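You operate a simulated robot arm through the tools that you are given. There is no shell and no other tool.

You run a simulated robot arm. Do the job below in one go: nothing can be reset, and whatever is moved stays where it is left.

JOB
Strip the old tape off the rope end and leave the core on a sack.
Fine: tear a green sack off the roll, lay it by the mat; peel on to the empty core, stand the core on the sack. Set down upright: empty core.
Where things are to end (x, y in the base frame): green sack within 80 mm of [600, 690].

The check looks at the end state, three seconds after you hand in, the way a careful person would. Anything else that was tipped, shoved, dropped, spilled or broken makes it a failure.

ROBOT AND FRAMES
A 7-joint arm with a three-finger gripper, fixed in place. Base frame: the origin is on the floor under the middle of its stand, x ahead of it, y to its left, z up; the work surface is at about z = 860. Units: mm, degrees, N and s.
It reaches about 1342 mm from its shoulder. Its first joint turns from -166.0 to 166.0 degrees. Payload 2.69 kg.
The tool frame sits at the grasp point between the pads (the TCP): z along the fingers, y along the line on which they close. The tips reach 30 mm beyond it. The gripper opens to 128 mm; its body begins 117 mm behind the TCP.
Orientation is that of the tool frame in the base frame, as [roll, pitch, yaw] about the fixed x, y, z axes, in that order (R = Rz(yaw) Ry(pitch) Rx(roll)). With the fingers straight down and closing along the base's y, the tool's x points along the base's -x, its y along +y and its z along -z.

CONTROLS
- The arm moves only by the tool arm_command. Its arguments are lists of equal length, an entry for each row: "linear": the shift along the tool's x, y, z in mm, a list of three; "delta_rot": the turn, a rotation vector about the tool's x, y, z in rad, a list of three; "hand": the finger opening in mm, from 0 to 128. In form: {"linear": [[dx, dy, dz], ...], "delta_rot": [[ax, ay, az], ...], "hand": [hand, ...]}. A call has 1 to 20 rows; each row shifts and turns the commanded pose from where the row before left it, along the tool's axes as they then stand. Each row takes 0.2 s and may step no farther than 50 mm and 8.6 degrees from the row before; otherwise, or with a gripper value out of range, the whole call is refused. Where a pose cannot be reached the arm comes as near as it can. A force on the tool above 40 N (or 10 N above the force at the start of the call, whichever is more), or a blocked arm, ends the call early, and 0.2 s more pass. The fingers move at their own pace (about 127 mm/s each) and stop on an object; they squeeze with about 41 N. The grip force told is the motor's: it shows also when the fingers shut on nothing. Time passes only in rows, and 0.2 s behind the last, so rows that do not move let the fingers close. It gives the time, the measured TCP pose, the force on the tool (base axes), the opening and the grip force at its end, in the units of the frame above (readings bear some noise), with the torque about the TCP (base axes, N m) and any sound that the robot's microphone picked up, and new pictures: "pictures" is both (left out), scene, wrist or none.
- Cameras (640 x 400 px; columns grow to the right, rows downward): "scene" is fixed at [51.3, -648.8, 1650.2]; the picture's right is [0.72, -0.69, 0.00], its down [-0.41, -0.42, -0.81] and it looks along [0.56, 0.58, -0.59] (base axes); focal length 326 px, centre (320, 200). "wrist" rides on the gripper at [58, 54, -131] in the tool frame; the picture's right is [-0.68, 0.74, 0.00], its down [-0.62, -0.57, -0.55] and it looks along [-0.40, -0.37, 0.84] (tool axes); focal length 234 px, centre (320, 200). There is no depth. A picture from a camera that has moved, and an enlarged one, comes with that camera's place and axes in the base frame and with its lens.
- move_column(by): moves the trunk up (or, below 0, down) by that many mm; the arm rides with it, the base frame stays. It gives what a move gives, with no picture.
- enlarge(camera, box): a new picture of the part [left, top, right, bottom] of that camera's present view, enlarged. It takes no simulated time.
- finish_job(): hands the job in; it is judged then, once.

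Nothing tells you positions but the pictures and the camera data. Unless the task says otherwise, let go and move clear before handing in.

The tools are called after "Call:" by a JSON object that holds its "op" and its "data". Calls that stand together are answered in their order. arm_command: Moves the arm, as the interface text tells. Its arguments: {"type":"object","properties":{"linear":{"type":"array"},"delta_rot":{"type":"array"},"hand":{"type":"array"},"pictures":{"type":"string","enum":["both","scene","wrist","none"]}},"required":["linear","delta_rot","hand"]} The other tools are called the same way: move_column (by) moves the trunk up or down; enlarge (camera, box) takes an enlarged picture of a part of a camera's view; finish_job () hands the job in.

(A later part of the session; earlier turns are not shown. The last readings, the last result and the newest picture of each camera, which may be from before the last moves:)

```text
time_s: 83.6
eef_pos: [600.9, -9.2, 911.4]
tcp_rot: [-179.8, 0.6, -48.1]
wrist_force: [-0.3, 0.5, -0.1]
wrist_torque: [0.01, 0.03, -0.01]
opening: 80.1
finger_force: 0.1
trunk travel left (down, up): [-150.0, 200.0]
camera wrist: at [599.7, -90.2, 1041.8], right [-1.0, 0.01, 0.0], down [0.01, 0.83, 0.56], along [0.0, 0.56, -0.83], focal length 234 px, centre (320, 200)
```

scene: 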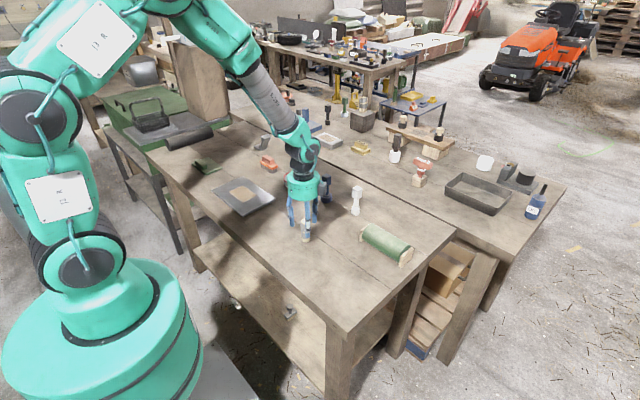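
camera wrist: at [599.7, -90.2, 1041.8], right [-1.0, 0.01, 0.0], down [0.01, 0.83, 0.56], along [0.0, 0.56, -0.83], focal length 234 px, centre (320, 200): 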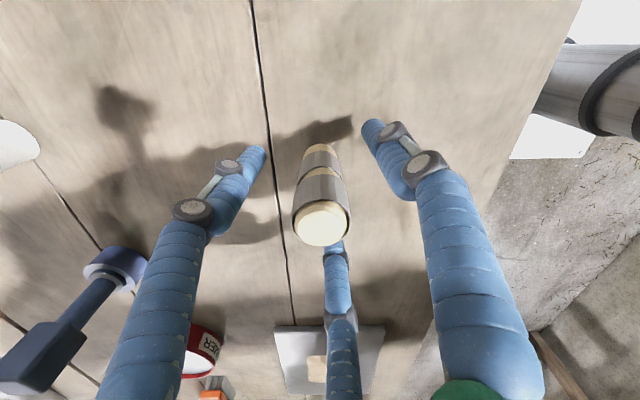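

Closing with the pads around the middle of the sleeve.

Call:
{"op": "arm_command", "data": {"linear": [[0, 0, 0], [0, 0, 0], [0, 0, 0], [0, 0, 0], [0, 0, 0]], "delta_rot": [[0, 0, 0], [0, 0, 0], [0, 0, 0], [0, 0, 0], [0, 0, 0]], "hand": [50, 30, 0, 0, 0], "pictures": "none"}}

Call:
{"op": "enlarge", "data": {"camera": "wrist", "box": [250, 120, 390, 260]}}

Call:
{"op": "enlarge", "data": {"camera": "scene", "box": [290, 205, 322, 245]}}

```text
time_s: 84.8
eef_pos: [600.7, -10.4, 910.5]
tcp_rot: [-179.7, 0.7, -48.2]
wrist_force: [0.0, -3.0, -0.3]
wrist_torque: [-0.07, 0.04, 0.07]
opening: 26.4
finger_force: 44.7
trunk travel left (down, up): [-150.0, 200.0]
```

```text
2.86 times, centred on (320, 190) of wrist
camera zoom: at [599.5, -90.4, 1041.9], right [-1.0, 0.01, 0.0], down [0.01, 0.83, 0.56], along [0.0, 0.56, -0.83], focal length 669 px, centre (320, 229)
```

zoom: 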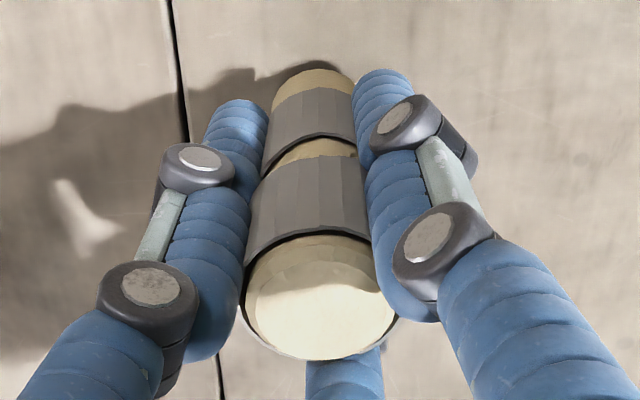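

```text
10.00 times, centred on (306, 225) of scene
camera zoom: at [51.3, -648.8, 1650.2], right [0.72, -0.69, 0.0], down [-0.41, -0.42, -0.81], along [0.56, 0.58, -0.59], focal length 3264 px, centre (460, -50)
```

zoom: 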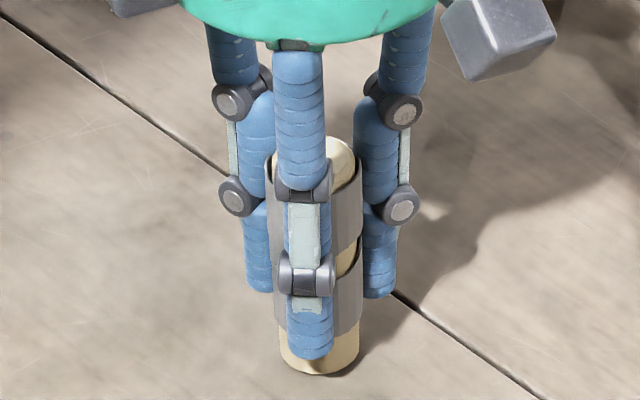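

Well centred now (force near zero). Clockwise turn test with torque reading.

Call:
{"op": "arm_command", "data": {"linear": [[0, 0, 0]], "delta_rot": [[0, 0, 0.08]], "hand": [0], "pictures": "none"}}

Call:
{"op": "arm_command", "data": {"linear": [[0, 0, 0], [0, 0, 0], [0, 0, 0]], "delta_rot": [[0, 0, 0.1], [0, 0, 0.1], [0, 0, 0.1]], "hand": [0, 0, 0], "pictures": "none"}}

Call:
{"op": "arm_command", "data": {"linear": [[0, 0, 0], [0, 0, 0], [0, 0, 0]], "delta_rot": [[0, 0, 0.1], [0, 0, 0.1], [0, 0, 0.1]], "hand": [0, 0, 0], "pictures": "none"}}

Call:
{"op": "enlarge", "data": {"camera": "wrist", "box": [250, 120, 390, 260]}}

Call:
{"op": "enlarge", "data": {"camera": "scene", "box": [290, 205, 322, 245]}}

```text
time_s: 85.2
eef_pos: [600.2, -10.6, 911.3]
tcp_rot: [-179.8, 0.6, -52.8]
wrist_force: [-0.6, -9.1, 1.1]
wrist_torque: [-0.39, -0.01, 0.94]
opening: 26.8
finger_force: 44.7
trunk travel left (down, up): [-150.0, 200.0]
```

```text
time_s: 86.0
eef_pos: [600.9, -11.0, 911.8]
tcp_rot: [-180.0, 0.7, -70.1]
wrist_force: [1.3, -16.2, -1.9]
wrist_torque: [-0.49, -0.07, 0.66]
opening: 26.9
finger_force: 44.5
trunk travel left (down, up): [-150.0, 200.0]
```

```text
time_s: 86.8
eef_pos: [600.3, -10.1, 912.4]
tcp_rot: [179.9, 0.8, -87.4]
wrist_force: [0.3, -13.2, 3.4]
wrist_torque: [-0.66, -0.42, 0.65]
opening: 27.2
finger_force: 45.2
trunk travel left (down, up): [-150.0, 200.0]
```

```text
2.86 times, centred on (320, 190) of wrist
camera zoom: at [549.6, -72.4, 1042.4], right [-0.77, 0.64, 0.01], down [0.54, 0.64, 0.55], along [0.35, 0.43, -0.83], focal length 669 px, centre (320, 229)
```

zoom: 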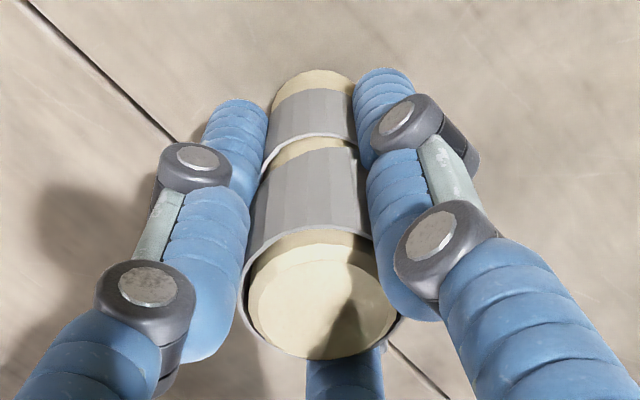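

```text
10.00 times, centred on (306, 225) of scene
camera zoom: at [51.3, -648.8, 1650.2], right [0.72, -0.69, 0.0], down [-0.41, -0.42, -0.81], along [0.56, 0.58, -0.59], focal length 3264 px, centre (460, -50)
```

zoom: 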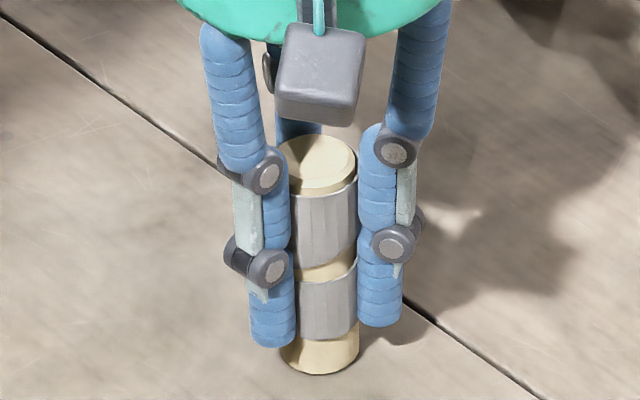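

Still slipping at ≈0.7–0.9 N m with no change in the tape. Next test: pulling sideways at the seam, toward -y.

Call:
{"op": "arm_command", "data": {"linear": [[1.5, 0, 0], [1.5, 0, 0], [1, 0, 0], [0, 0, 0]], "delta_rot": [[0, 0, 0], [0, 0, 0], [0, 0, 0], [0, 0, 0]], "hand": [0, 0, 0, 0], "pictures": "none"}}

Call:
{"op": "enlarge", "data": {"camera": "scene", "box": [299, 224, 315, 236]}}

```text
time_s: 87.6
eef_pos: [599.9, -11.2, 911.1]
tcp_rot: [179.7, 0.7, -87.1]
wrist_force: [-2.0, 11.9, 0.4]
wrist_torque: [1.12, 0.0, 0.08]
opening: 27.3
finger_force: 45.0
trunk travel left (down, up): [-150.0, 200.0]
stopped in row 4: the force on the tool passed its limit at 44 N (the readings are from after the stop); the commanded pose is now the measured one
```

```text
16.00 times, centred on (307, 230) of scene
camera zoom: at [51.3, -648.8, 1650.2], right [0.72, -0.69, 0.0], down [-0.41, -0.42, -0.81], along [0.56, 0.58, -0.59], focal length 5222 px, centre (528, -280)
```

zoom: 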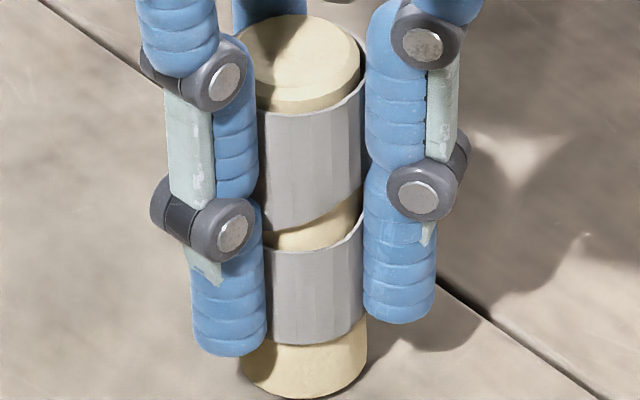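

Nothing gives sideways either (44 N). I'll release and zoom right in on the rim from above, where I noticed slivers inside the sleeve that might show how the tape ends.

Call:
{"op": "arm_command", "data": {"linear": [[0, 0, 0], [0, 0, 0], [0, 0, 0], [0, 0, -30], [0, 0, -40], [0, 0, -20], [0, 0, 0]], "delta_rot": [[0, 0, 0], [0, 0, 0], [0, 0, 0], [0, 0, 0], [0, 0, 0], [0, 0, 0], [0, 0, 0]], "hand": [30, 60, 90, 90, 90, 90, 90], "pictures": "wrist"}}

Call:
{"op": "enlarge", "data": {"camera": "wrist", "box": [300, 130, 345, 175]}}

Call:
{"op": "enlarge", "data": {"camera": "wrist", "box": [303, 110, 343, 150]}}

```text
time_s: 89.2
eef_pos: [601.4, -12.9, 1001.6]
tcp_rot: [179.8, 0.8, -87.2]
wrist_force: [0.0, -0.1, -0.9]
wrist_torque: [0.04, -0.04, 0.0]
opening: 90.0
finger_force: 0.1
trunk travel left (down, up): [-150.0, 200.0]
camera wrist: at [550.2, -74.9, 1132.2], right [-0.77, 0.64, 0.01], down [0.54, 0.64, 0.55], along [0.35, 0.43, -0.83], focal length 234 px, centre (320, 200)
```

wrist: 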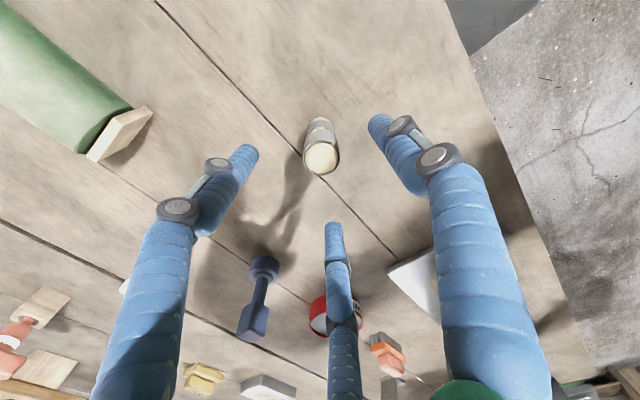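

```text
8.89 times, centred on (322, 152) of wrist
camera zoom: at [550.2, -74.9, 1132.2], right [-0.77, 0.64, 0.01], down [0.54, 0.64, 0.55], along [0.35, 0.43, -0.83], focal length 2082 px, centre (298, 622)
```

zoom: 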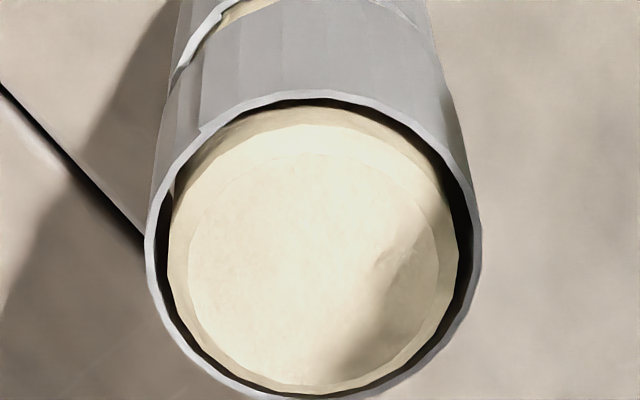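

```text
10.00 times, centred on (323, 130) of wrist
camera zoom: at [550.2, -74.9, 1132.2], right [-0.77, 0.64, 0.01], down [0.54, 0.64, 0.55], along [0.35, 0.43, -0.83], focal length 2342 px, centre (290, 900)
```

zoom: 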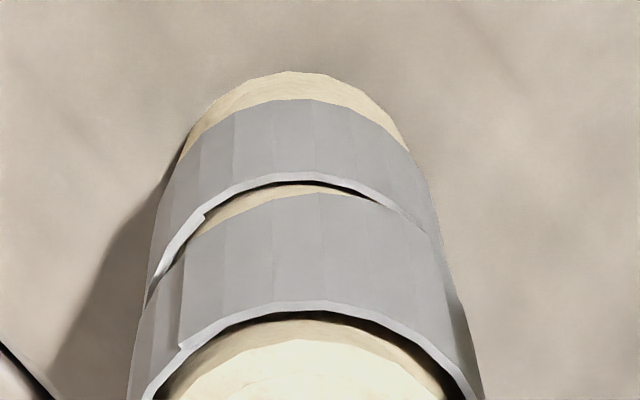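

Now the seam is plain: both bands have a small radial step at the same azimuth (≈272°). I'll zoom in fully on that step to be sure which layer lies outside.

Call:
{"op": "enlarge", "data": {"camera": "wrist", "box": [300, 130, 320, 150]}}

Call:
{"op": "enlarge", "data": {"camera": "wrist", "box": [302, 118, 322, 138]}}

```text
16.00 times, centred on (310, 140) of wrist
camera zoom: at [550.2, -74.9, 1132.2], right [-0.77, 0.64, 0.01], down [0.54, 0.64, 0.55], along [0.35, 0.43, -0.83], focal length 3747 px, centre (480, 1160)
```

zoom: 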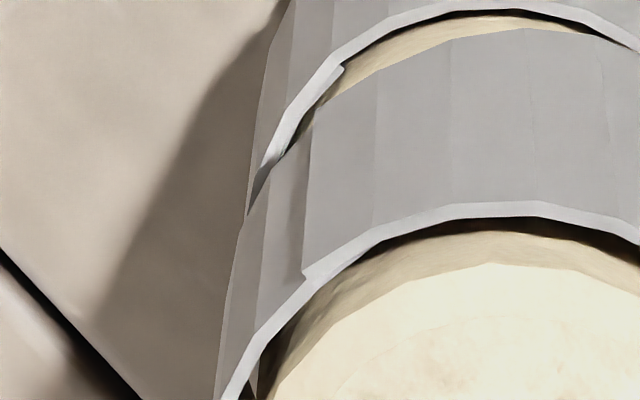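

```text
16.00 times, centred on (312, 128) of wrist
camera zoom: at [550.2, -74.9, 1132.2], right [-0.77, 0.64, 0.01], down [0.54, 0.64, 0.55], along [0.35, 0.43, -0.83], focal length 3747 px, centre (448, 1352)
```

zoom: 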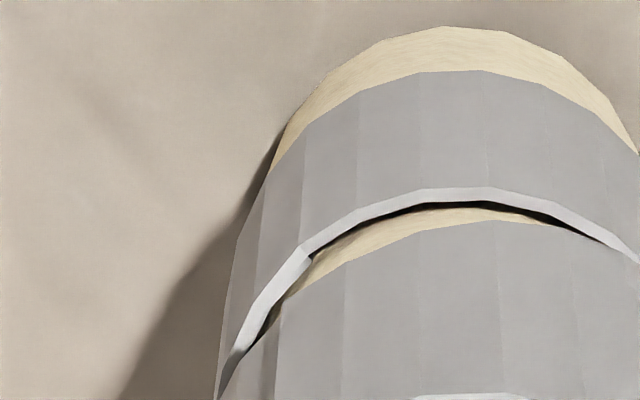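

The strip is clear now: it winds counter-clockwise going up, two turns, and its free outer end is at azimuth ≈272° on the upper band, facing counter-clockwise. In my pulls no finger was actually on that end piece. I'll regrip with one finger right on the tape's end (yaw ≈ -128) and pull.

Call:
{"op": "arm_command", "data": {"linear": [[0, 0, 0], [0, 0, 0], [0, 0, 0], [0, 0, 0], [0, 0, 0], [0, 0, 25], [0, 0, 25], [0, 0, 17], [0, 0, 0]], "delta_rot": [[0, 0, 0.142], [0, 0, 0.142], [0, 0, 0.142], [0, 0, 0.142], [0, 0, 0.142], [0, 0, 0], [0, 0, 0], [0, 0, 0], [0, 0, 0]], "hand": [90, 90, 90, 90, 90, 80, 80, 80, 80], "pictures": "none"}}

Call:
{"op": "arm_command", "data": {"linear": [[0, 0, 0], [0, 0, 0], [0, 0, 0], [0, 0, 0], [0, 0, 0]], "delta_rot": [[0, 0, 0], [0, 0, 0], [0, 0, 0], [0, 0, 0], [0, 0, 0]], "hand": [50, 30, 0, 0, 0], "pictures": "wrist"}}

Call:
{"op": "enlarge", "data": {"camera": "wrist", "box": [250, 120, 390, 260]}}

Call:
{"op": "enlarge", "data": {"camera": "scene", "box": [299, 224, 315, 236]}}

```text
time_s: 91.2
eef_pos: [600.1, -12.5, 934.6]
tcp_rot: [179.4, 0.4, -127.8]
wrist_force: [0.6, -0.7, 0.0]
wrist_torque: [0.01, 0.03, 0.02]
opening: 80.0
finger_force: 0.1
trunk travel left (down, up): [-150.0, 200.0]
```

```text
time_s: 92.4
eef_pos: [599.6, -10.9, 935.8]
tcp_rot: [179.4, 0.4, -127.8]
wrist_force: [-5.0, 12.8, -0.1]
wrist_torque: [0.4, 0.1, 0.1]
opening: 28.0
finger_force: 45.1
trunk travel left (down, up): [-150.0, 200.0]
camera wrist: at [522.2, -26.0, 1066.1], right [-0.17, 0.99, 0.01], down [0.83, 0.13, 0.55], along [0.54, 0.1, -0.84], focal length 234 px, centre (320, 200)
```

wrist: 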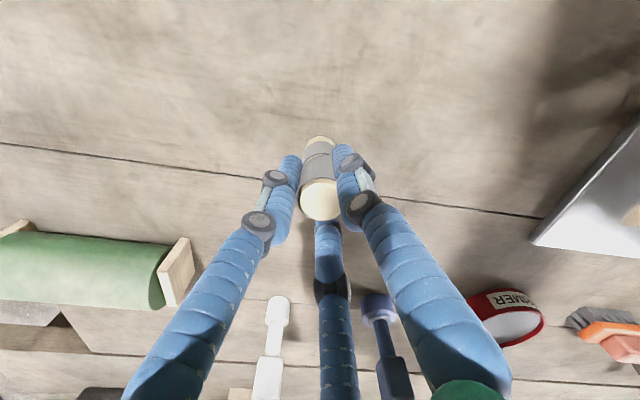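

```text
2.86 times, centred on (320, 190) of wrist
camera zoom: at [522.2, -26.0, 1066.1], right [-0.17, 0.99, 0.01], down [0.83, 0.13, 0.55], along [0.54, 0.1, -0.84], focal length 669 px, centre (320, 229)
```

zoom: 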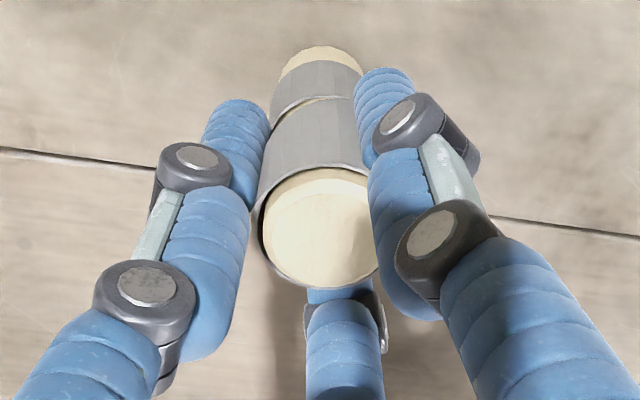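

```text
16.00 times, centred on (307, 230) of scene
camera zoom: at [51.3, -648.8, 1650.2], right [0.72, -0.69, 0.0], down [-0.41, -0.42, -0.81], along [0.56, 0.58, -0.59], focal length 5222 px, centre (528, -280)
```

zoom: 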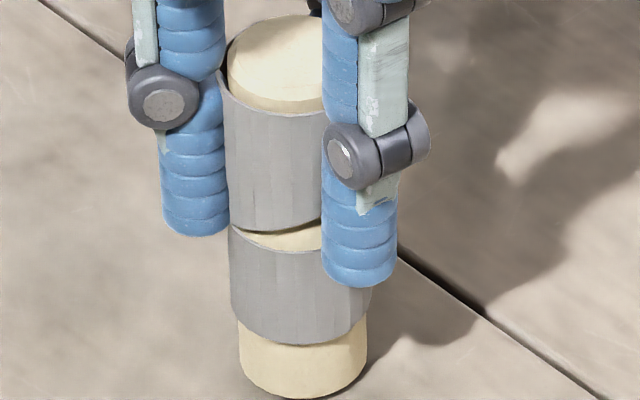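

The finger at the tape's end isn't pressing yet; I'll shift 2 mm to +y so it bears on the end, then pull up a little.

Call:
{"op": "arm_command", "data": {"linear": [[-1.6, 1.2, 0], [0, 0, 0]], "delta_rot": [[0, 0, 0], [0, 0, 0]], "hand": [0, 0], "pictures": "none"}}

Call:
{"op": "arm_command", "data": {"linear": [[0, 0, -1], [0, 0, -1], [0, 0, 0]], "delta_rot": [[0, 0, 0], [0, 0, 0], [0, 0, 0]], "hand": [0, 0, 0], "pictures": "none"}}

Call:
{"op": "enlarge", "data": {"camera": "wrist", "box": [250, 120, 390, 260]}}

Call:
{"op": "enlarge", "data": {"camera": "scene", "box": [299, 224, 315, 236]}}

```text
time_s: 93.0
eef_pos: [599.8, -11.2, 934.2]
tcp_rot: [179.4, 0.4, -127.9]
wrist_force: [-7.3, -20.8, -1.4]
wrist_torque: [-0.66, 0.11, 0.12]
opening: 27.4
finger_force: 44.5
trunk travel left (down, up): [-150.0, 200.0]
```

```text
time_s: 93.8
eef_pos: [599.3, -11.1, 933.7]
tcp_rot: [179.2, 0.4, -127.9]
wrist_force: [-3.2, -25.4, -30.9]
wrist_torque: [-0.97, -0.21, -0.27]
opening: 27.4
finger_force: 44.2
trunk travel left (down, up): [-150.0, 200.0]
```

```text
2.86 times, centred on (320, 190) of wrist
camera zoom: at [522.6, -25.8, 1066.4], right [-0.17, 0.99, 0.01], down [0.83, 0.13, 0.54], along [0.54, 0.1, -0.84], focal length 669 px, centre (320, 229)
```

zoom: 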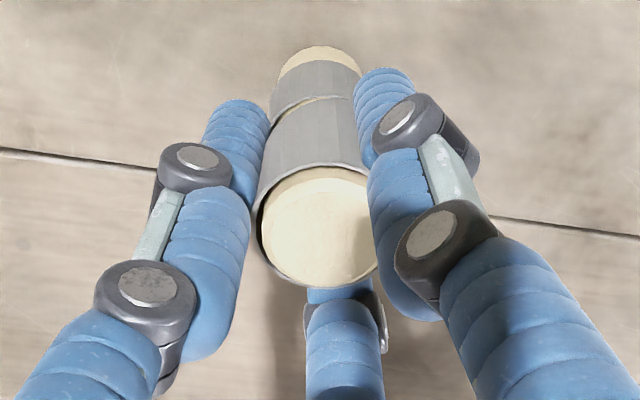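

```text
16.00 times, centred on (307, 230) of scene
camera zoom: at [51.3, -648.8, 1650.2], right [0.72, -0.69, 0.0], down [-0.41, -0.42, -0.81], along [0.56, 0.58, -0.59], focal length 5222 px, centre (528, -280)
```

zoom: 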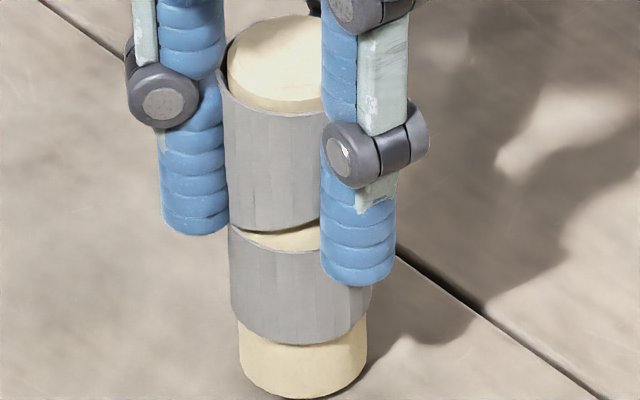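

No change. I'll relax and measure the resistance to a counter-clockwise turn too, since I never read the torque in that direction.

Call:
{"op": "arm_command", "data": {"linear": [[1.0, -0.8, 2], [0, 0, 0]], "delta_rot": [[0, 0, 0], [0, 0, 0]], "hand": [0, 0], "pictures": "none"}}

Call:
{"op": "arm_command", "data": {"linear": [[0, 0, 0]], "delta_rot": [[0, 0, -0.08]], "hand": [0], "pictures": "none"}}

Call:
{"op": "arm_command", "data": {"linear": [[0, 0, 0], [0, 0, 0]], "delta_rot": [[0, 0, -0.1], [0, 0, -0.1]], "hand": [0, 0], "pictures": "none"}}

Call:
{"op": "arm_command", "data": {"linear": [[0, 0, 0], [0, 0, 0]], "delta_rot": [[0, 0, -0.1], [0, 0, -0.1]], "hand": [0, 0], "pictures": "none"}}

Call:
{"op": "enlarge", "data": {"camera": "scene", "box": [299, 224, 315, 236]}}

```text
time_s: 94.4
eef_pos: [599.2, -11.1, 934.1]
tcp_rot: [179.5, 0.4, -127.9]
wrist_force: [-13.0, -4.0, -12.4]
wrist_torque: [-0.19, 0.13, 0.08]
opening: 27.3
finger_force: 45.6
trunk travel left (down, up): [-150.0, 200.0]
```

```text
time_s: 94.8
eef_pos: [599.7, -10.7, 934.6]
tcp_rot: [179.4, 0.5, -123.3]
wrist_force: [-12.4, 7.9, -10.1]
wrist_torque: [0.45, 0.41, -0.55]
opening: 27.4
finger_force: 44.8
trunk travel left (down, up): [-150.0, 200.0]
```

```text
time_s: 95.4
eef_pos: [600.6, -9.9, 935.9]
tcp_rot: [179.6, 0.6, -111.7]
wrist_force: [-13.6, 16.1, -1.9]
wrist_torque: [0.59, 0.47, -0.66]
opening: 27.1
finger_force: 45.3
trunk travel left (down, up): [-150.0, 200.0]
```

```text
time_s: 96.0
eef_pos: [599.5, -10.3, 934.9]
tcp_rot: [179.8, 0.6, -100.3]
wrist_force: [-13.7, 20.6, 1.9]
wrist_torque: [0.81, 0.47, -0.72]
opening: 26.8
finger_force: 44.8
trunk travel left (down, up): [-150.0, 200.0]
```

```text
16.00 times, centred on (307, 230) of scene
camera zoom: at [51.3, -648.8, 1650.2], right [0.72, -0.69, 0.0], down [-0.41, -0.42, -0.81], along [0.56, 0.58, -0.59], focal length 5222 px, centre (528, -280)
```

zoom: 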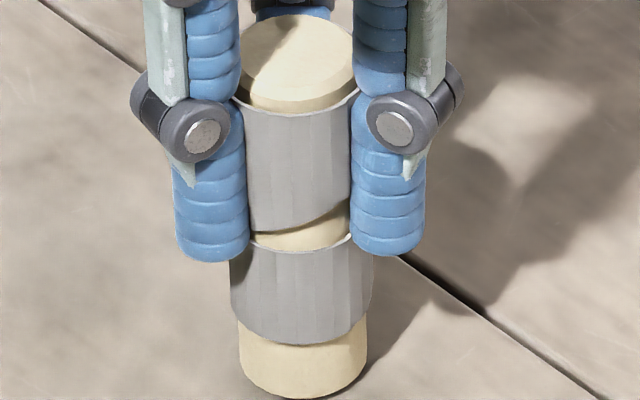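

Turning resists equally both ways, so the taped post is simply a fixture. I now read "peel on to the empty core" as winding the tape on to a separate core: the white piece at about (838, -34) looks like a bare core on a handle (the blue one like a full one). I'll let go of the rope end and look at the white piece from above.

Call:
{"op": "arm_command", "data": {"linear": [[0, 0, 0], [0, 0, 0], [0, 0, 0], [0, 0, -30], [0, 0, -40], [0, 0, -40], [0, 0, -15], [0, 0, 0]], "delta_rot": [[0, 0, 0], [0, 0, 0], [0, 0, 0], [0, 0, 0], [0, 0, 0], [0, 0, -0.09], [0, 0, -0.09], [0, 0, 0]], "hand": [30, 60, 80, 80, 80, 80, 80, 80], "pictures": "both"}}

Call:
{"op": "enlarge", "data": {"camera": "scene", "box": [299, 170, 379, 240]}}

```text
time_s: 97.8
eef_pos: [600.5, -14.2, 1061.0]
tcp_rot: [179.8, 0.7, -89.9]
wrist_force: [0.3, -0.1, 0.5]
wrist_torque: [0.0, 0.0, 0.0]
opening: 79.8
finger_force: 0.1
trunk travel left (down, up): [-150.0, 200.0]
camera wrist: at [547.4, -72.9, 1190.8], right [-0.74, 0.68, 0.01], down [0.57, 0.61, 0.55], along [0.37, 0.41, -0.83], focal length 234 px, centre (320, 200)
```

scene: 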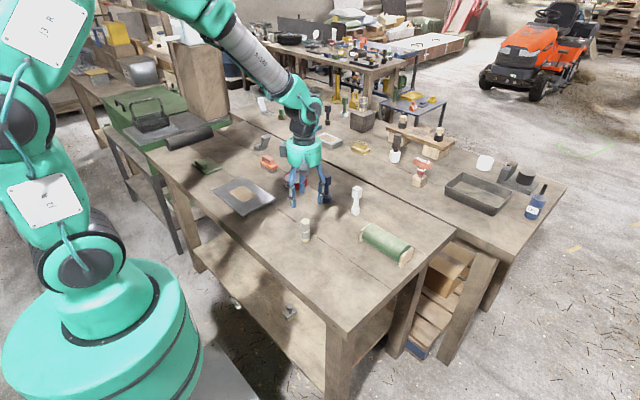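
wrist: 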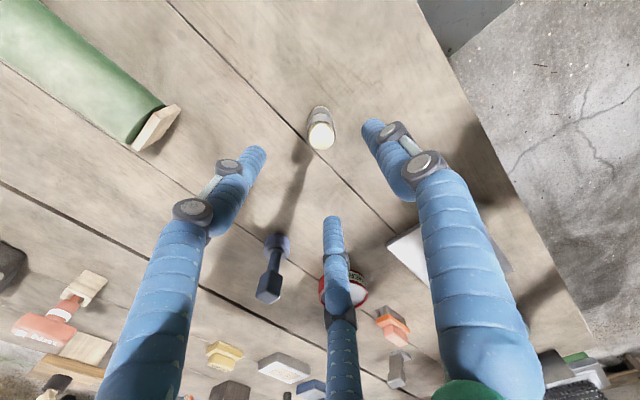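

```text
5.71 times, centred on (339, 205) of scene
camera zoom: at [51.3, -648.8, 1650.2], right [0.72, -0.69, 0.0], down [-0.41, -0.42, -0.81], along [0.56, 0.58, -0.59], focal length 1865 px, centre (211, 171)
```

zoom: 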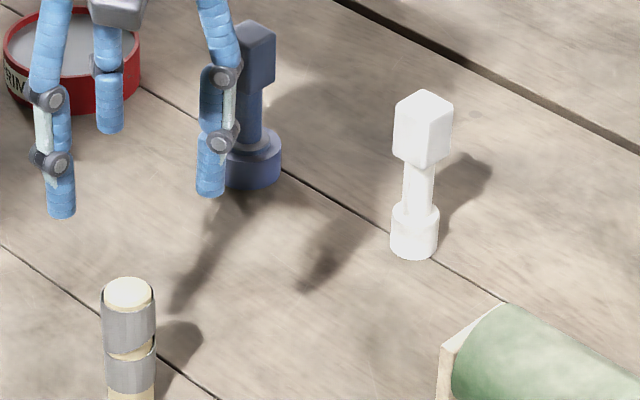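

I'll move over the white piece to measure it from the wrist camera.

Call:
{"op": "arm_command", "data": {"linear": [[3.3, -39.6, 0], [3.3, -39.6, 0], [3.3, -39.6, 0], [3.3, -39.6, 0], [3.3, -39.6, 0], [3.3, -39.6, 0], [0, 0, 0]], "delta_rot": [[0, 0, 0], [0, 0, 0], [0, 0, 0], [0, 0, 0], [0, 0, 0], [0, 0, 0], [0, 0, 0]], "hand": [80, 80, 80, 80, 80, 80, 80], "pictures": "wrist"}}

Call:
{"op": "enlarge", "data": {"camera": "wrist", "box": [270, 80, 370, 190]}}

```text
time_s: 99.4
eef_pos: [838.7, -33.5, 1058.6]
tcp_rot: [179.7, 0.6, -90.0]
wrist_force: [0.5, 0.2, -0.3]
wrist_torque: [0.03, 0.07, 0.0]
opening: 80.2
finger_force: 0.1
trunk travel left (down, up): [-150.0, 200.0]
camera wrist: at [785.8, -92.8, 1189.5], right [-0.74, 0.68, 0.01], down [0.57, 0.61, 0.55], along [0.37, 0.41, -0.83], focal length 234 px, centre (320, 200)
```

wrist: 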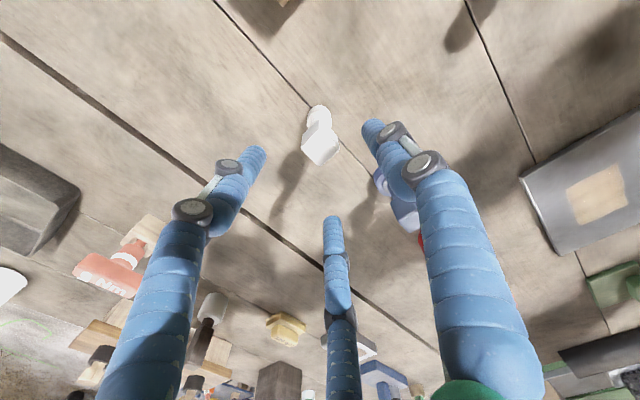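

```text
3.64 times, centred on (320, 135) of wrist
camera zoom: at [785.8, -92.8, 1189.5], right [-0.74, 0.68, 0.01], down [0.57, 0.61, 0.55], along [0.37, 0.41, -0.83], focal length 852 px, centre (320, 436)
```

zoom: 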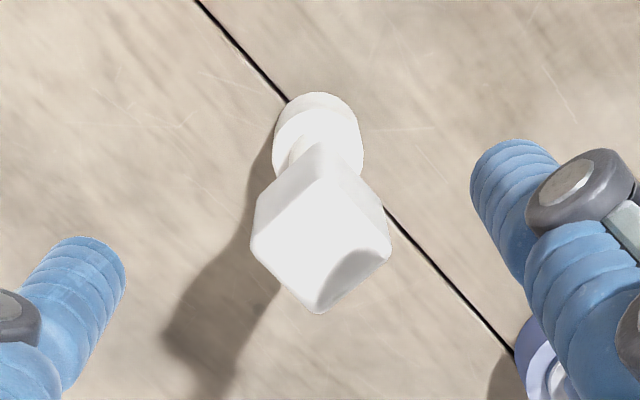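

The white piece stands at (839, -33): a 26 mm square head (z 940–977) on a stem and a Ø34 foot. I'll grip it by the head.

Call:
{"op": "arm_command", "data": {"linear": [[-0.5, -0.5, 30], [0, 0, 30], [0, 0, 20], [0, 0, 12], [0, 0, 0]], "delta_rot": [[0, 0, 0], [0, 0, 0], [0, 0, 0], [0, 0, 0], [0, 0, 0]], "hand": [80, 80, 80, 80, 80], "pictures": "none"}}

Call:
{"op": "enlarge", "data": {"camera": "wrist", "box": [250, 100, 390, 260]}}

Call:
{"op": "enlarge", "data": {"camera": "scene", "box": [320, 165, 390, 225]}}

```text
time_s: 100.6
eef_pos: [839.4, -31.0, 966.9]
tcp_rot: [179.8, 0.8, -90.1]
wrist_force: [-0.7, 0.1, -0.6]
wrist_torque: [-0.02, 0.02, 0.01]
opening: 79.9
finger_force: 0.0
trunk travel left (down, up): [-150.0, 200.0]
```

```text
2.50 times, centred on (320, 180) of wrist
camera zoom: at [785.5, -90.8, 1097.5], right [-0.74, 0.68, 0.01], down [0.57, 0.61, 0.55], along [0.37, 0.41, -0.83], focal length 585 px, centre (320, 250)
```

zoom: 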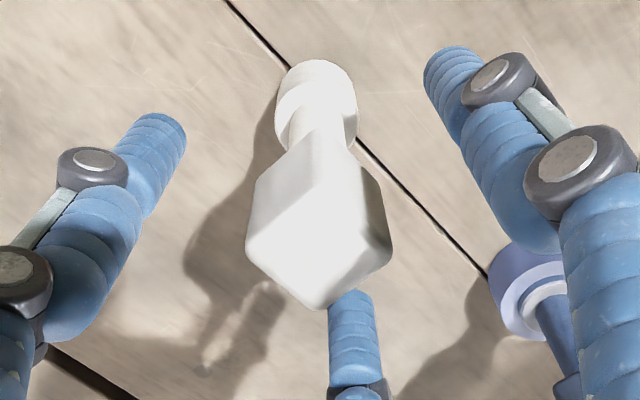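

```text
6.67 times, centred on (355, 195) of scene
camera zoom: at [51.3, -648.8, 1650.2], right [0.72, -0.69, 0.0], down [-0.41, -0.42, -0.81], along [0.56, 0.58, -0.59], focal length 2176 px, centre (87, 233)
```

zoom: 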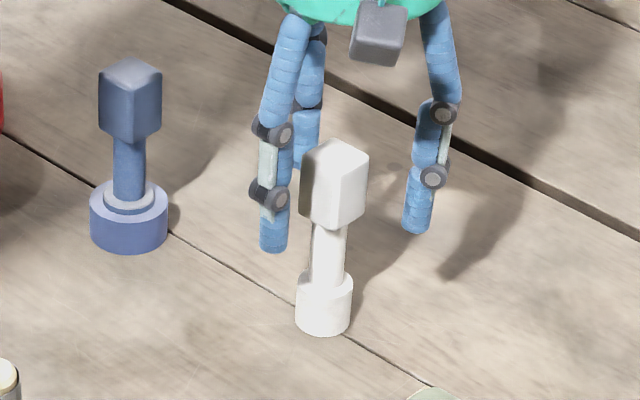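

Closing on the white head.

Call:
{"op": "arm_command", "data": {"linear": [[0.8, 0, 0], [0, 0, 0], [0, 0, 0], [0, 0, 0], [0, 0, 0]], "delta_rot": [[0, 0, 0], [0, 0, 0], [0, 0, 0], [0, 0, 0], [0, 0, 0]], "hand": [60, 45, 35, 20, 20], "pictures": "none"}}

Call:
{"op": "enlarge", "data": {"camera": "wrist", "box": [250, 100, 390, 260]}}

Call:
{"op": "enlarge", "data": {"camera": "scene", "box": [320, 165, 390, 225]}}

```text
time_s: 101.8
eef_pos: [838.9, -33.1, 966.3]
tcp_rot: [179.8, 0.7, -90.0]
wrist_force: [1.0, 0.5, -0.8]
wrist_torque: [-0.02, 0.0, 0.01]
opening: 29.7
finger_force: 41.0
trunk travel left (down, up): [-150.0, 200.0]
```

```text
2.50 times, centred on (320, 180) of wrist
camera zoom: at [785.3, -91.7, 1097.7], right [-0.74, 0.68, 0.01], down [0.57, 0.61, 0.55], along [0.37, 0.41, -0.83], focal length 585 px, centre (320, 250)
```

zoom: 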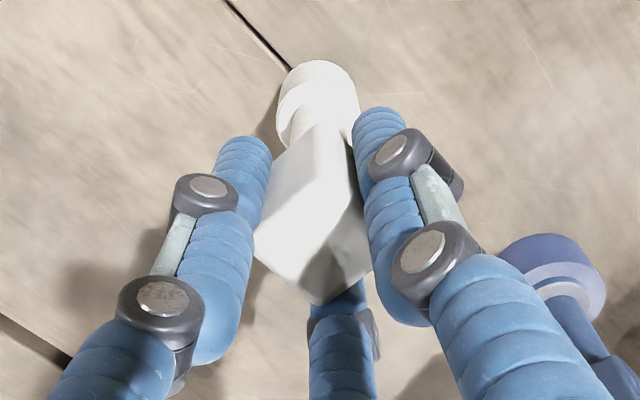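

```text
6.67 times, centred on (355, 195) of scene
camera zoom: at [51.3, -648.8, 1650.2], right [0.72, -0.69, 0.0], down [-0.41, -0.42, -0.81], along [0.56, 0.58, -0.59], focal length 2176 px, centre (87, 233)
```

zoom: 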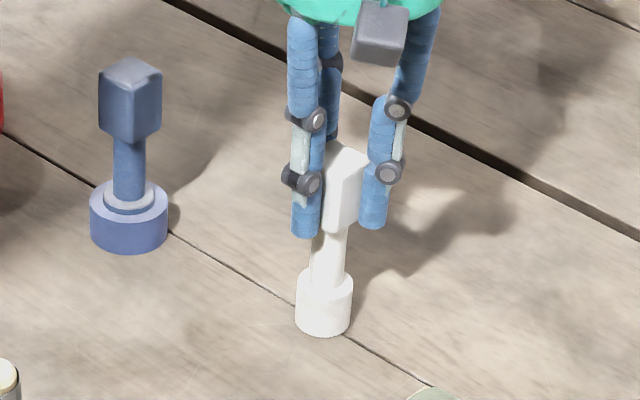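

It's held without shifting. I'll lift a few millimetres and check what comes up.

Call:
{"op": "arm_command", "data": {"linear": [[0, 0, -2], [0, 0, -4], [0, 0, -6], [0, 0, 0]], "delta_rot": [[0, 0, 0], [0, 0, 0], [0, 0, 0], [0, 0, 0]], "hand": [20, 20, 20, 20], "pictures": "none"}}

Call:
{"op": "enlarge", "data": {"camera": "scene", "box": [320, 165, 390, 225]}}

```text
time_s: 102.8
eef_pos: [838.1, -33.0, 978.6]
tcp_rot: [179.8, 0.6, -89.9]
wrist_force: [-0.8, 1.0, -1.4]
wrist_torque: [-0.01, -0.02, 0.0]
opening: 29.6
finger_force: 40.9
trunk travel left (down, up): [-150.0, 200.0]
```

```text
6.67 times, centred on (355, 195) of scene
camera zoom: at [51.3, -648.8, 1650.2], right [0.72, -0.69, 0.0], down [-0.41, -0.42, -0.81], along [0.56, 0.58, -0.59], focal length 2176 px, centre (87, 233)
```

zoom: 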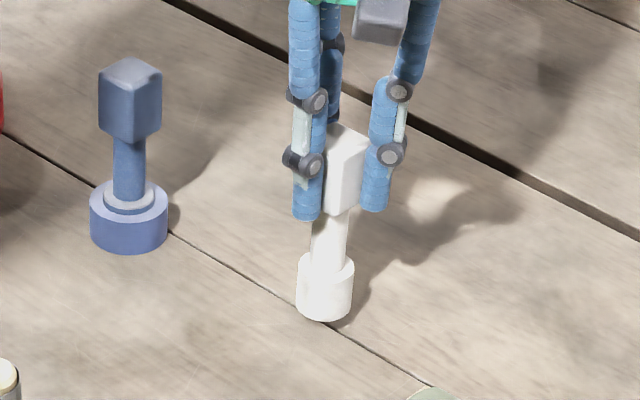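

The white piece comes up in one, upright and free. I'll carry it to the -y side of the rope end, where the tape's end is, staying high on the way.

Call:
{"op": "arm_command", "data": {"linear": [[0, 0, -30], [0, 0, -40], [0, 0, -31], [7, 20, 0], [7, 39, 0], [7, 40, 0], [7, 40, 0], [7, 40, 0], [7, 39, 0], [0, 20, 0], [0, 0, 0]], "delta_rot": [[0, 0, 0], [0, 0, 0], [0, 0, 0], [0, 0, 0], [0, 0, 0], [0, 0, 0], [0, 0, 0], [0, 0, 0], [0, 0, 0], [0, 0, 0], [0, 0, 0]], "hand": [20, 20, 20, 20, 20, 20, 20, 20, 20, 20, 20], "pictures": "both"}}

Call:
{"op": "enlarge", "data": {"camera": "scene", "box": [270, 175, 360, 250]}}

```text
time_s: 105.2
eef_pos: [601.2, -76.1, 1078.7]
tcp_rot: [179.7, 0.6, -90.1]
wrist_force: [0.0, -0.1, -0.7]
wrist_torque: [0.0, -0.02, 0.03]
opening: 29.6
finger_force: 41.3
trunk travel left (down, up): [-150.0, 200.0]
camera wrist: at [548.0, -135.1, 1209.5], right [-0.74, 0.68, 0.01], down [0.57, 0.61, 0.55], along [0.37, 0.41, -0.83], focal length 234 px, centre (320, 200)
```

scene: 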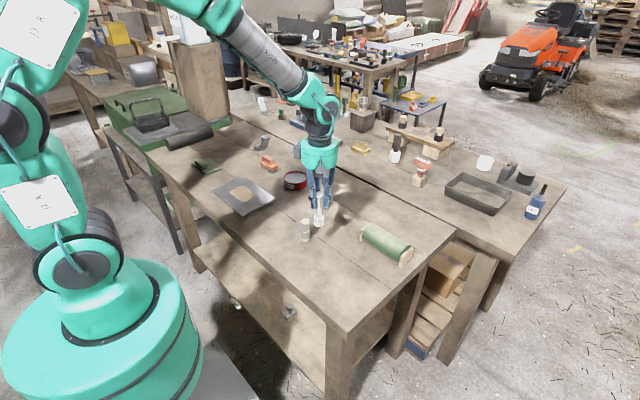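
wrist: 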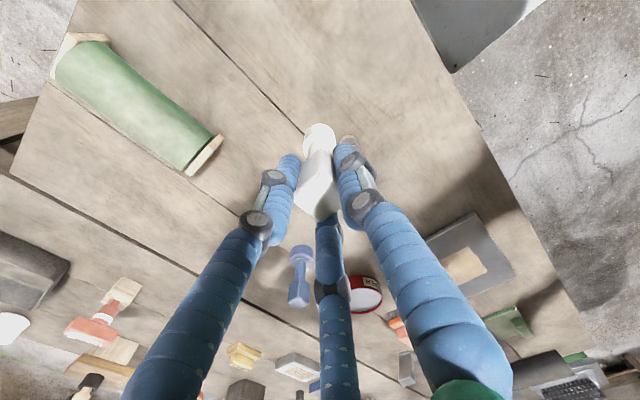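

```text
5.33 times, centred on (315, 212) of scene
camera zoom: at [51.3, -648.8, 1650.2], right [0.72, -0.69, 0.0], down [-0.41, -0.42, -0.81], along [0.56, 0.58, -0.59], focal length 1741 px, centre (347, 133)
```

zoom: 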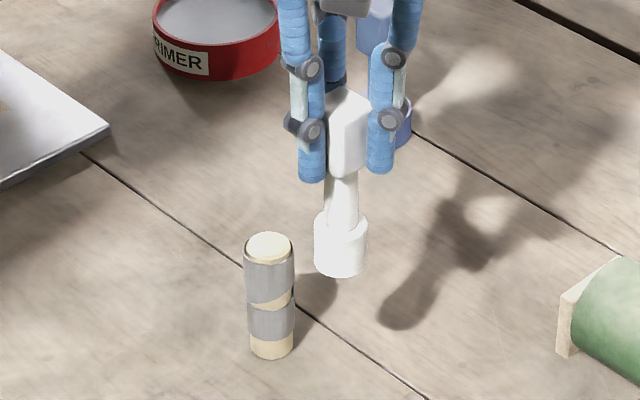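

Lowering the white foot to the level of the upper band, still 30 mm clear of it.

Call:
{"op": "arm_command", "data": {"linear": [[0, 0, 25], [0, 0, 25], [0, 0, 12], [0, 0, 0]], "delta_rot": [[0, 0, 0], [0, 0, 0], [0, 0, 0], [0, 0, 0]], "hand": [20, 20, 20, 20], "pictures": "wrist"}}

Call:
{"op": "enlarge", "data": {"camera": "scene", "box": [285, 200, 335, 250]}}

Call:
{"op": "enlarge", "data": {"camera": "wrist", "box": [270, 90, 390, 190]}}

```text
time_s: 106.2
eef_pos: [601.4, -74.9, 1016.8]
tcp_rot: [179.8, 0.7, -90.0]
wrist_force: [0.5, 0.7, -1.1]
wrist_torque: [0.0, -0.04, 0.03]
opening: 29.9
finger_force: 40.9
trunk travel left (down, up): [-150.0, 200.0]
camera wrist: at [548.1, -134.5, 1148.2], right [-0.74, 0.68, 0.01], down [0.57, 0.61, 0.55], along [0.37, 0.41, -0.83], focal length 234 px, centre (320, 200)
```

wrist: 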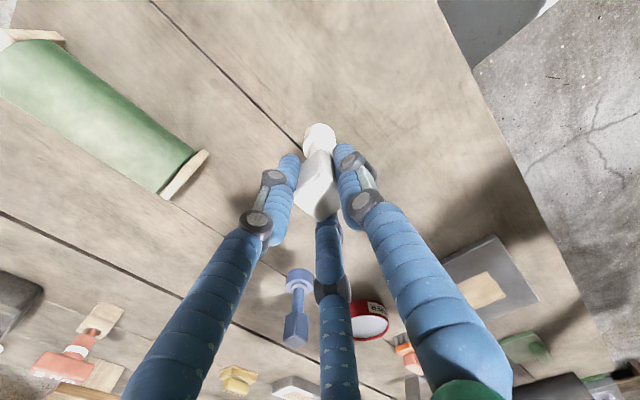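

```text
8.00 times, centred on (310, 225) of scene
camera zoom: at [51.3, -648.8, 1650.2], right [0.72, -0.69, 0.0], down [-0.41, -0.42, -0.81], along [0.56, 0.58, -0.59], focal length 2611 px, centre (400, 0)
```

zoom: 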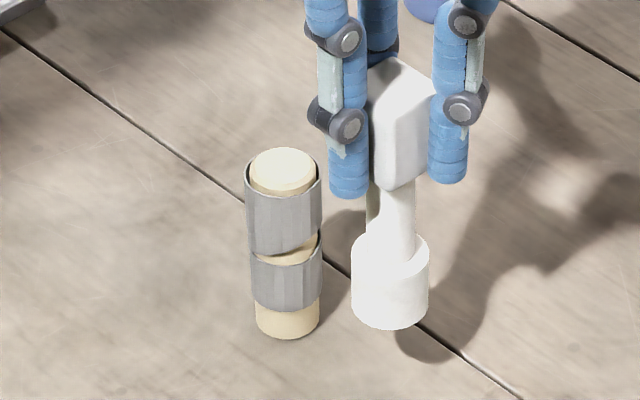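

```text
4.00 times, centred on (330, 140) of wrist
camera zoom: at [548.1, -134.5, 1148.2], right [-0.74, 0.68, 0.01], down [0.57, 0.61, 0.55], along [0.37, 0.41, -0.83], focal length 937 px, centre (280, 440)
```

zoom: 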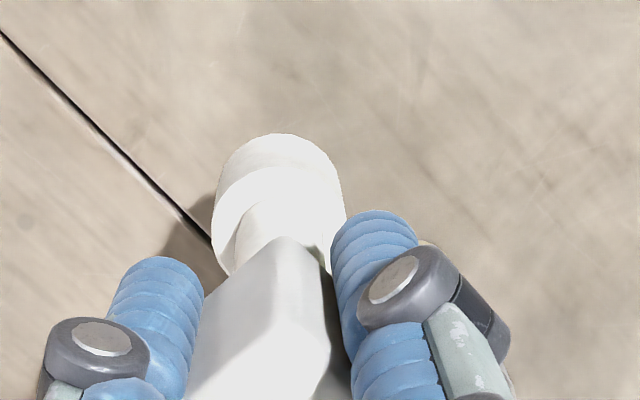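

Approaching the tape's end along +y, slowly at the end to feel the contact.

Call:
{"op": "arm_command", "data": {"linear": [[-12, 1, 0], [-10, 1, 0], [-4, 0, 0], [0, 0, 0]], "delta_rot": [[0, 0, 0], [0, 0, 0], [0, 0, 0], [0, 0, 0]], "hand": [20, 20, 20, 20], "pictures": "none"}}

Call:
{"op": "arm_command", "data": {"linear": [[-2, 0, 0], [0, 0, 0]], "delta_rot": [[0, 0, 0], [0, 0, 0]], "hand": [20, 20], "pictures": "none"}}

Call:
{"op": "arm_command", "data": {"linear": [[-2, 0, 0], [0, 0, 0]], "delta_rot": [[0, 0, 0], [0, 0, 0]], "hand": [20, 20], "pictures": "none"}}

Call:
{"op": "enlarge", "data": {"camera": "scene", "box": [285, 200, 335, 250]}}

```text
time_s: 107.2
eef_pos: [599.0, -49.6, 1018.2]
tcp_rot: [179.8, 0.7, -89.9]
wrist_force: [0.4, -6.4, -1.2]
wrist_torque: [-0.72, -0.05, -0.01]
opening: 29.8
finger_force: 40.8
trunk travel left (down, up): [-150.0, 200.0]
```

```text
time_s: 107.8
eef_pos: [599.1, -48.0, 1018.3]
tcp_rot: [179.8, 0.6, -90.0]
wrist_force: [-1.3, -21.3, 3.8]
wrist_torque: [-1.64, 0.05, 0.0]
opening: 29.9
finger_force: 40.8
trunk travel left (down, up): [-150.0, 200.0]
```

```text
time_s: 108.4
eef_pos: [598.8, -45.8, 1019.4]
tcp_rot: [179.9, 0.7, -90.0]
wrist_force: [-5.7, -29.7, 10.8]
wrist_torque: [-2.14, 0.42, 0.08]
opening: 30.0
finger_force: 41.0
trunk travel left (down, up): [-150.0, 200.0]
```

```text
8.00 times, centred on (310, 225) of scene
camera zoom: at [51.3, -648.8, 1650.2], right [0.72, -0.69, 0.0], down [-0.41, -0.42, -0.81], along [0.56, 0.58, -0.59], focal length 2611 px, centre (400, 0)
```

zoom: 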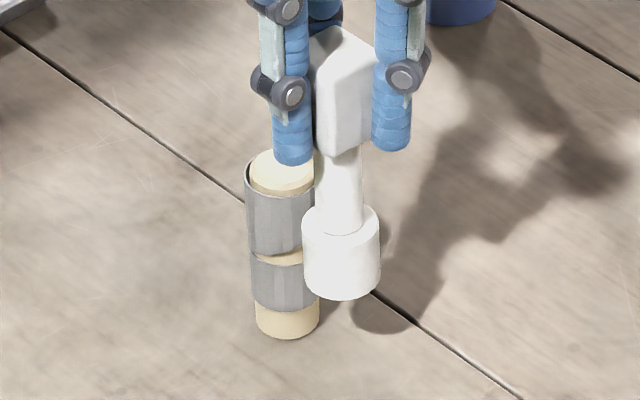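

I pressed a little hard (30 N); I'll back off to a light contact and check nothing tilted.

Call:
{"op": "arm_command", "data": {"linear": [[3, 0, 0], [0, 0, 0]], "delta_rot": [[0, 0, 0], [0, 0, 0]], "hand": [20, 20], "pictures": "wrist"}}

Call:
{"op": "enlarge", "data": {"camera": "scene", "box": [290, 205, 330, 245]}}

Call:
{"op": "enlarge", "data": {"camera": "wrist", "box": [270, 90, 390, 190]}}

```text
time_s: 109.0
eef_pos: [599.3, -46.0, 1016.5]
tcp_rot: [179.8, 0.7, -89.9]
wrist_force: [0.1, 0.1, 0.0]
wrist_torque: [-0.03, 0.0, 0.01]
opening: 29.9
finger_force: 40.8
trunk travel left (down, up): [-150.0, 200.0]
camera wrist: at [545.5, -106.5, 1148.1], right [-0.74, 0.68, 0.01], down [0.57, 0.61, 0.55], along [0.37, 0.41, -0.83], focal length 234 px, centre (320, 200)
```

wrist: 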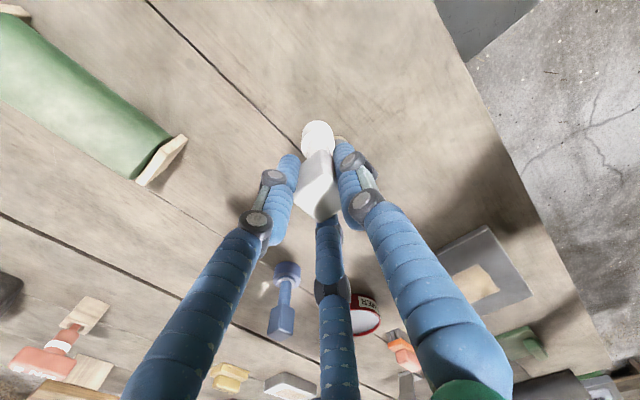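

```text
10.00 times, centred on (310, 225) of scene
camera zoom: at [51.3, -648.8, 1650.2], right [0.72, -0.69, 0.0], down [-0.41, -0.42, -0.81], along [0.56, 0.58, -0.59], focal length 3264 px, centre (420, -50)
```

zoom: 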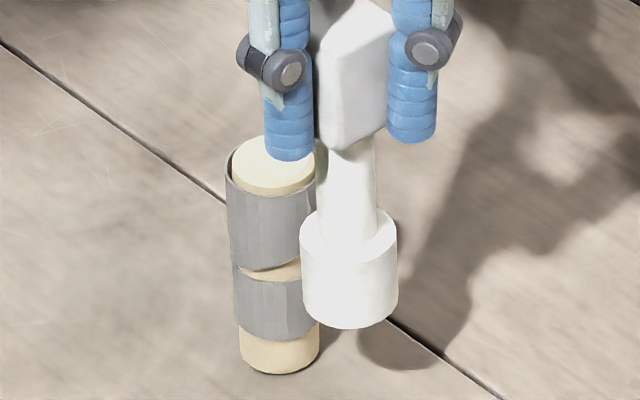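

```text
4.00 times, centred on (330, 140) of wrist
camera zoom: at [545.5, -106.5, 1148.1], right [-0.74, 0.68, 0.01], down [0.57, 0.61, 0.55], along [0.37, 0.41, -0.83], focal length 937 px, centre (280, 440)
```

zoom: 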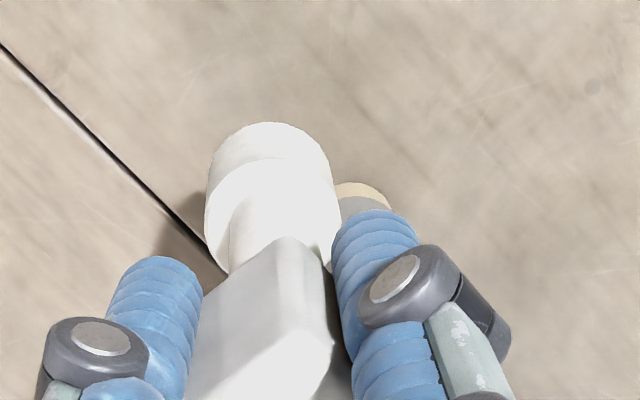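

The contact is released and the piece leans only slightly in the grip. I'll ease back to a light touch and then travel clockwise round the post with the core against the tape.

Call:
{"op": "arm_command", "data": {"linear": [[-1, 0, 0], [0, 0, 0]], "delta_rot": [[0, 0, 0], [0, 0, 0]], "hand": [20, 20], "pictures": "none"}}

Call:
{"op": "arm_command", "data": {"linear": [[-1, 0, 0], [0, 0, 0]], "delta_rot": [[0, 0, 0], [0, 0, 0]], "hand": [20, 20], "pictures": "none"}}

```text
time_s: 109.6
eef_pos: [598.8, -46.9, 1017.8]
tcp_rot: [179.8, 0.6, -90.0]
wrist_force: [-0.4, -1.0, -0.9]
wrist_torque: [-0.12, 0.03, 0.01]
opening: 29.6
finger_force: 41.0
trunk travel left (down, up): [-150.0, 200.0]
```

```text
time_s: 110.2
eef_pos: [598.3, -46.9, 1017.4]
tcp_rot: [179.8, 0.6, -90.0]
wrist_force: [-2.7, -14.9, -2.2]
wrist_torque: [-1.22, 0.22, 0.01]
opening: 29.9
finger_force: 41.4
trunk travel left (down, up): [-150.0, 200.0]
```

Light contact found. Now a clockwise arc of 40° round the post, keeping the core on the tape.

Call:
{"op": "arm_command", "data": {"linear": [[0.7, -0.3, 0], [-0.55, 6.27, 0], [-1.63, 6.08, 0], [-2.66, 5.7, 0], [-3.61, 5.15, 0], [0, 0, 0]], "delta_rot": [[0, 0, 0], [0, 0, 0], [0, 0, 0], [0, 0, 0], [0, 0, 0], [0, 0, 0]], "hand": [20, 20, 20, 20, 20, 20], "pictures": "wrist"}}

Call:
{"op": "enlarge", "data": {"camera": "scene", "box": [285, 205, 325, 245]}}

Call:
{"op": "enlarge", "data": {"camera": "wrist", "box": [270, 90, 390, 190]}}

```text
time_s: 111.6
eef_pos: [575.4, -37.0, 1018.8]
tcp_rot: [179.8, 0.7, -90.1]
wrist_force: [0.0, -0.4, -1.0]
wrist_torque: [-0.02, -0.04, -0.02]
opening: 30.1
finger_force: 41.4
trunk travel left (down, up): [-150.0, 200.0]
camera wrist: at [522.2, -97.1, 1148.7], right [-0.74, 0.68, 0.01], down [0.57, 0.61, 0.55], along [0.37, 0.41, -0.83], focal length 234 px, centre (320, 200)
```

wrist: 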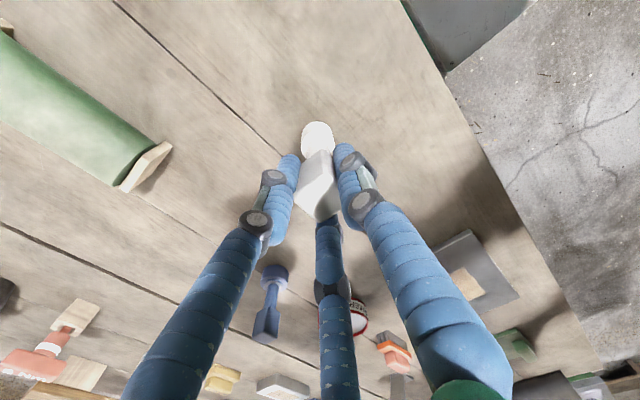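

```text
10.00 times, centred on (305, 225) of scene
camera zoom: at [51.3, -648.8, 1650.2], right [0.72, -0.69, 0.0], down [-0.41, -0.42, -0.81], along [0.56, 0.58, -0.59], focal length 3264 px, centre (470, -50)
```

zoom: 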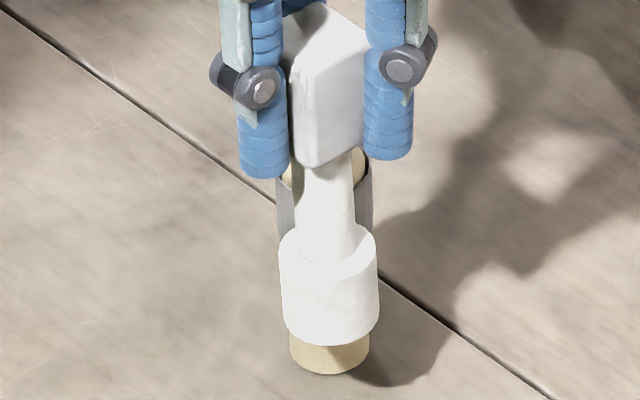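

```text
4.00 times, centred on (330, 140) of wrist
camera zoom: at [522.2, -97.1, 1148.7], right [-0.74, 0.68, 0.01], down [0.57, 0.61, 0.55], along [0.37, 0.41, -0.83], focal length 937 px, centre (280, 440)
```

zoom: 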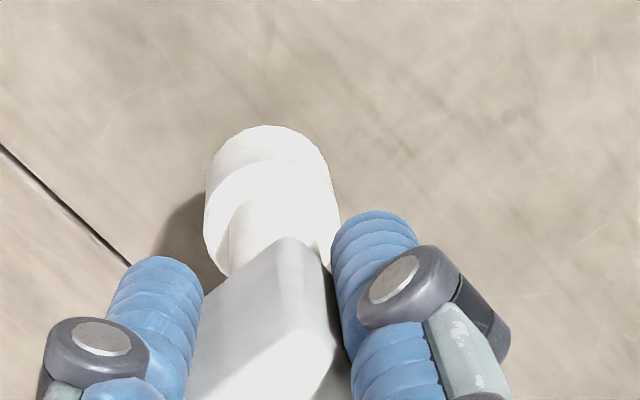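

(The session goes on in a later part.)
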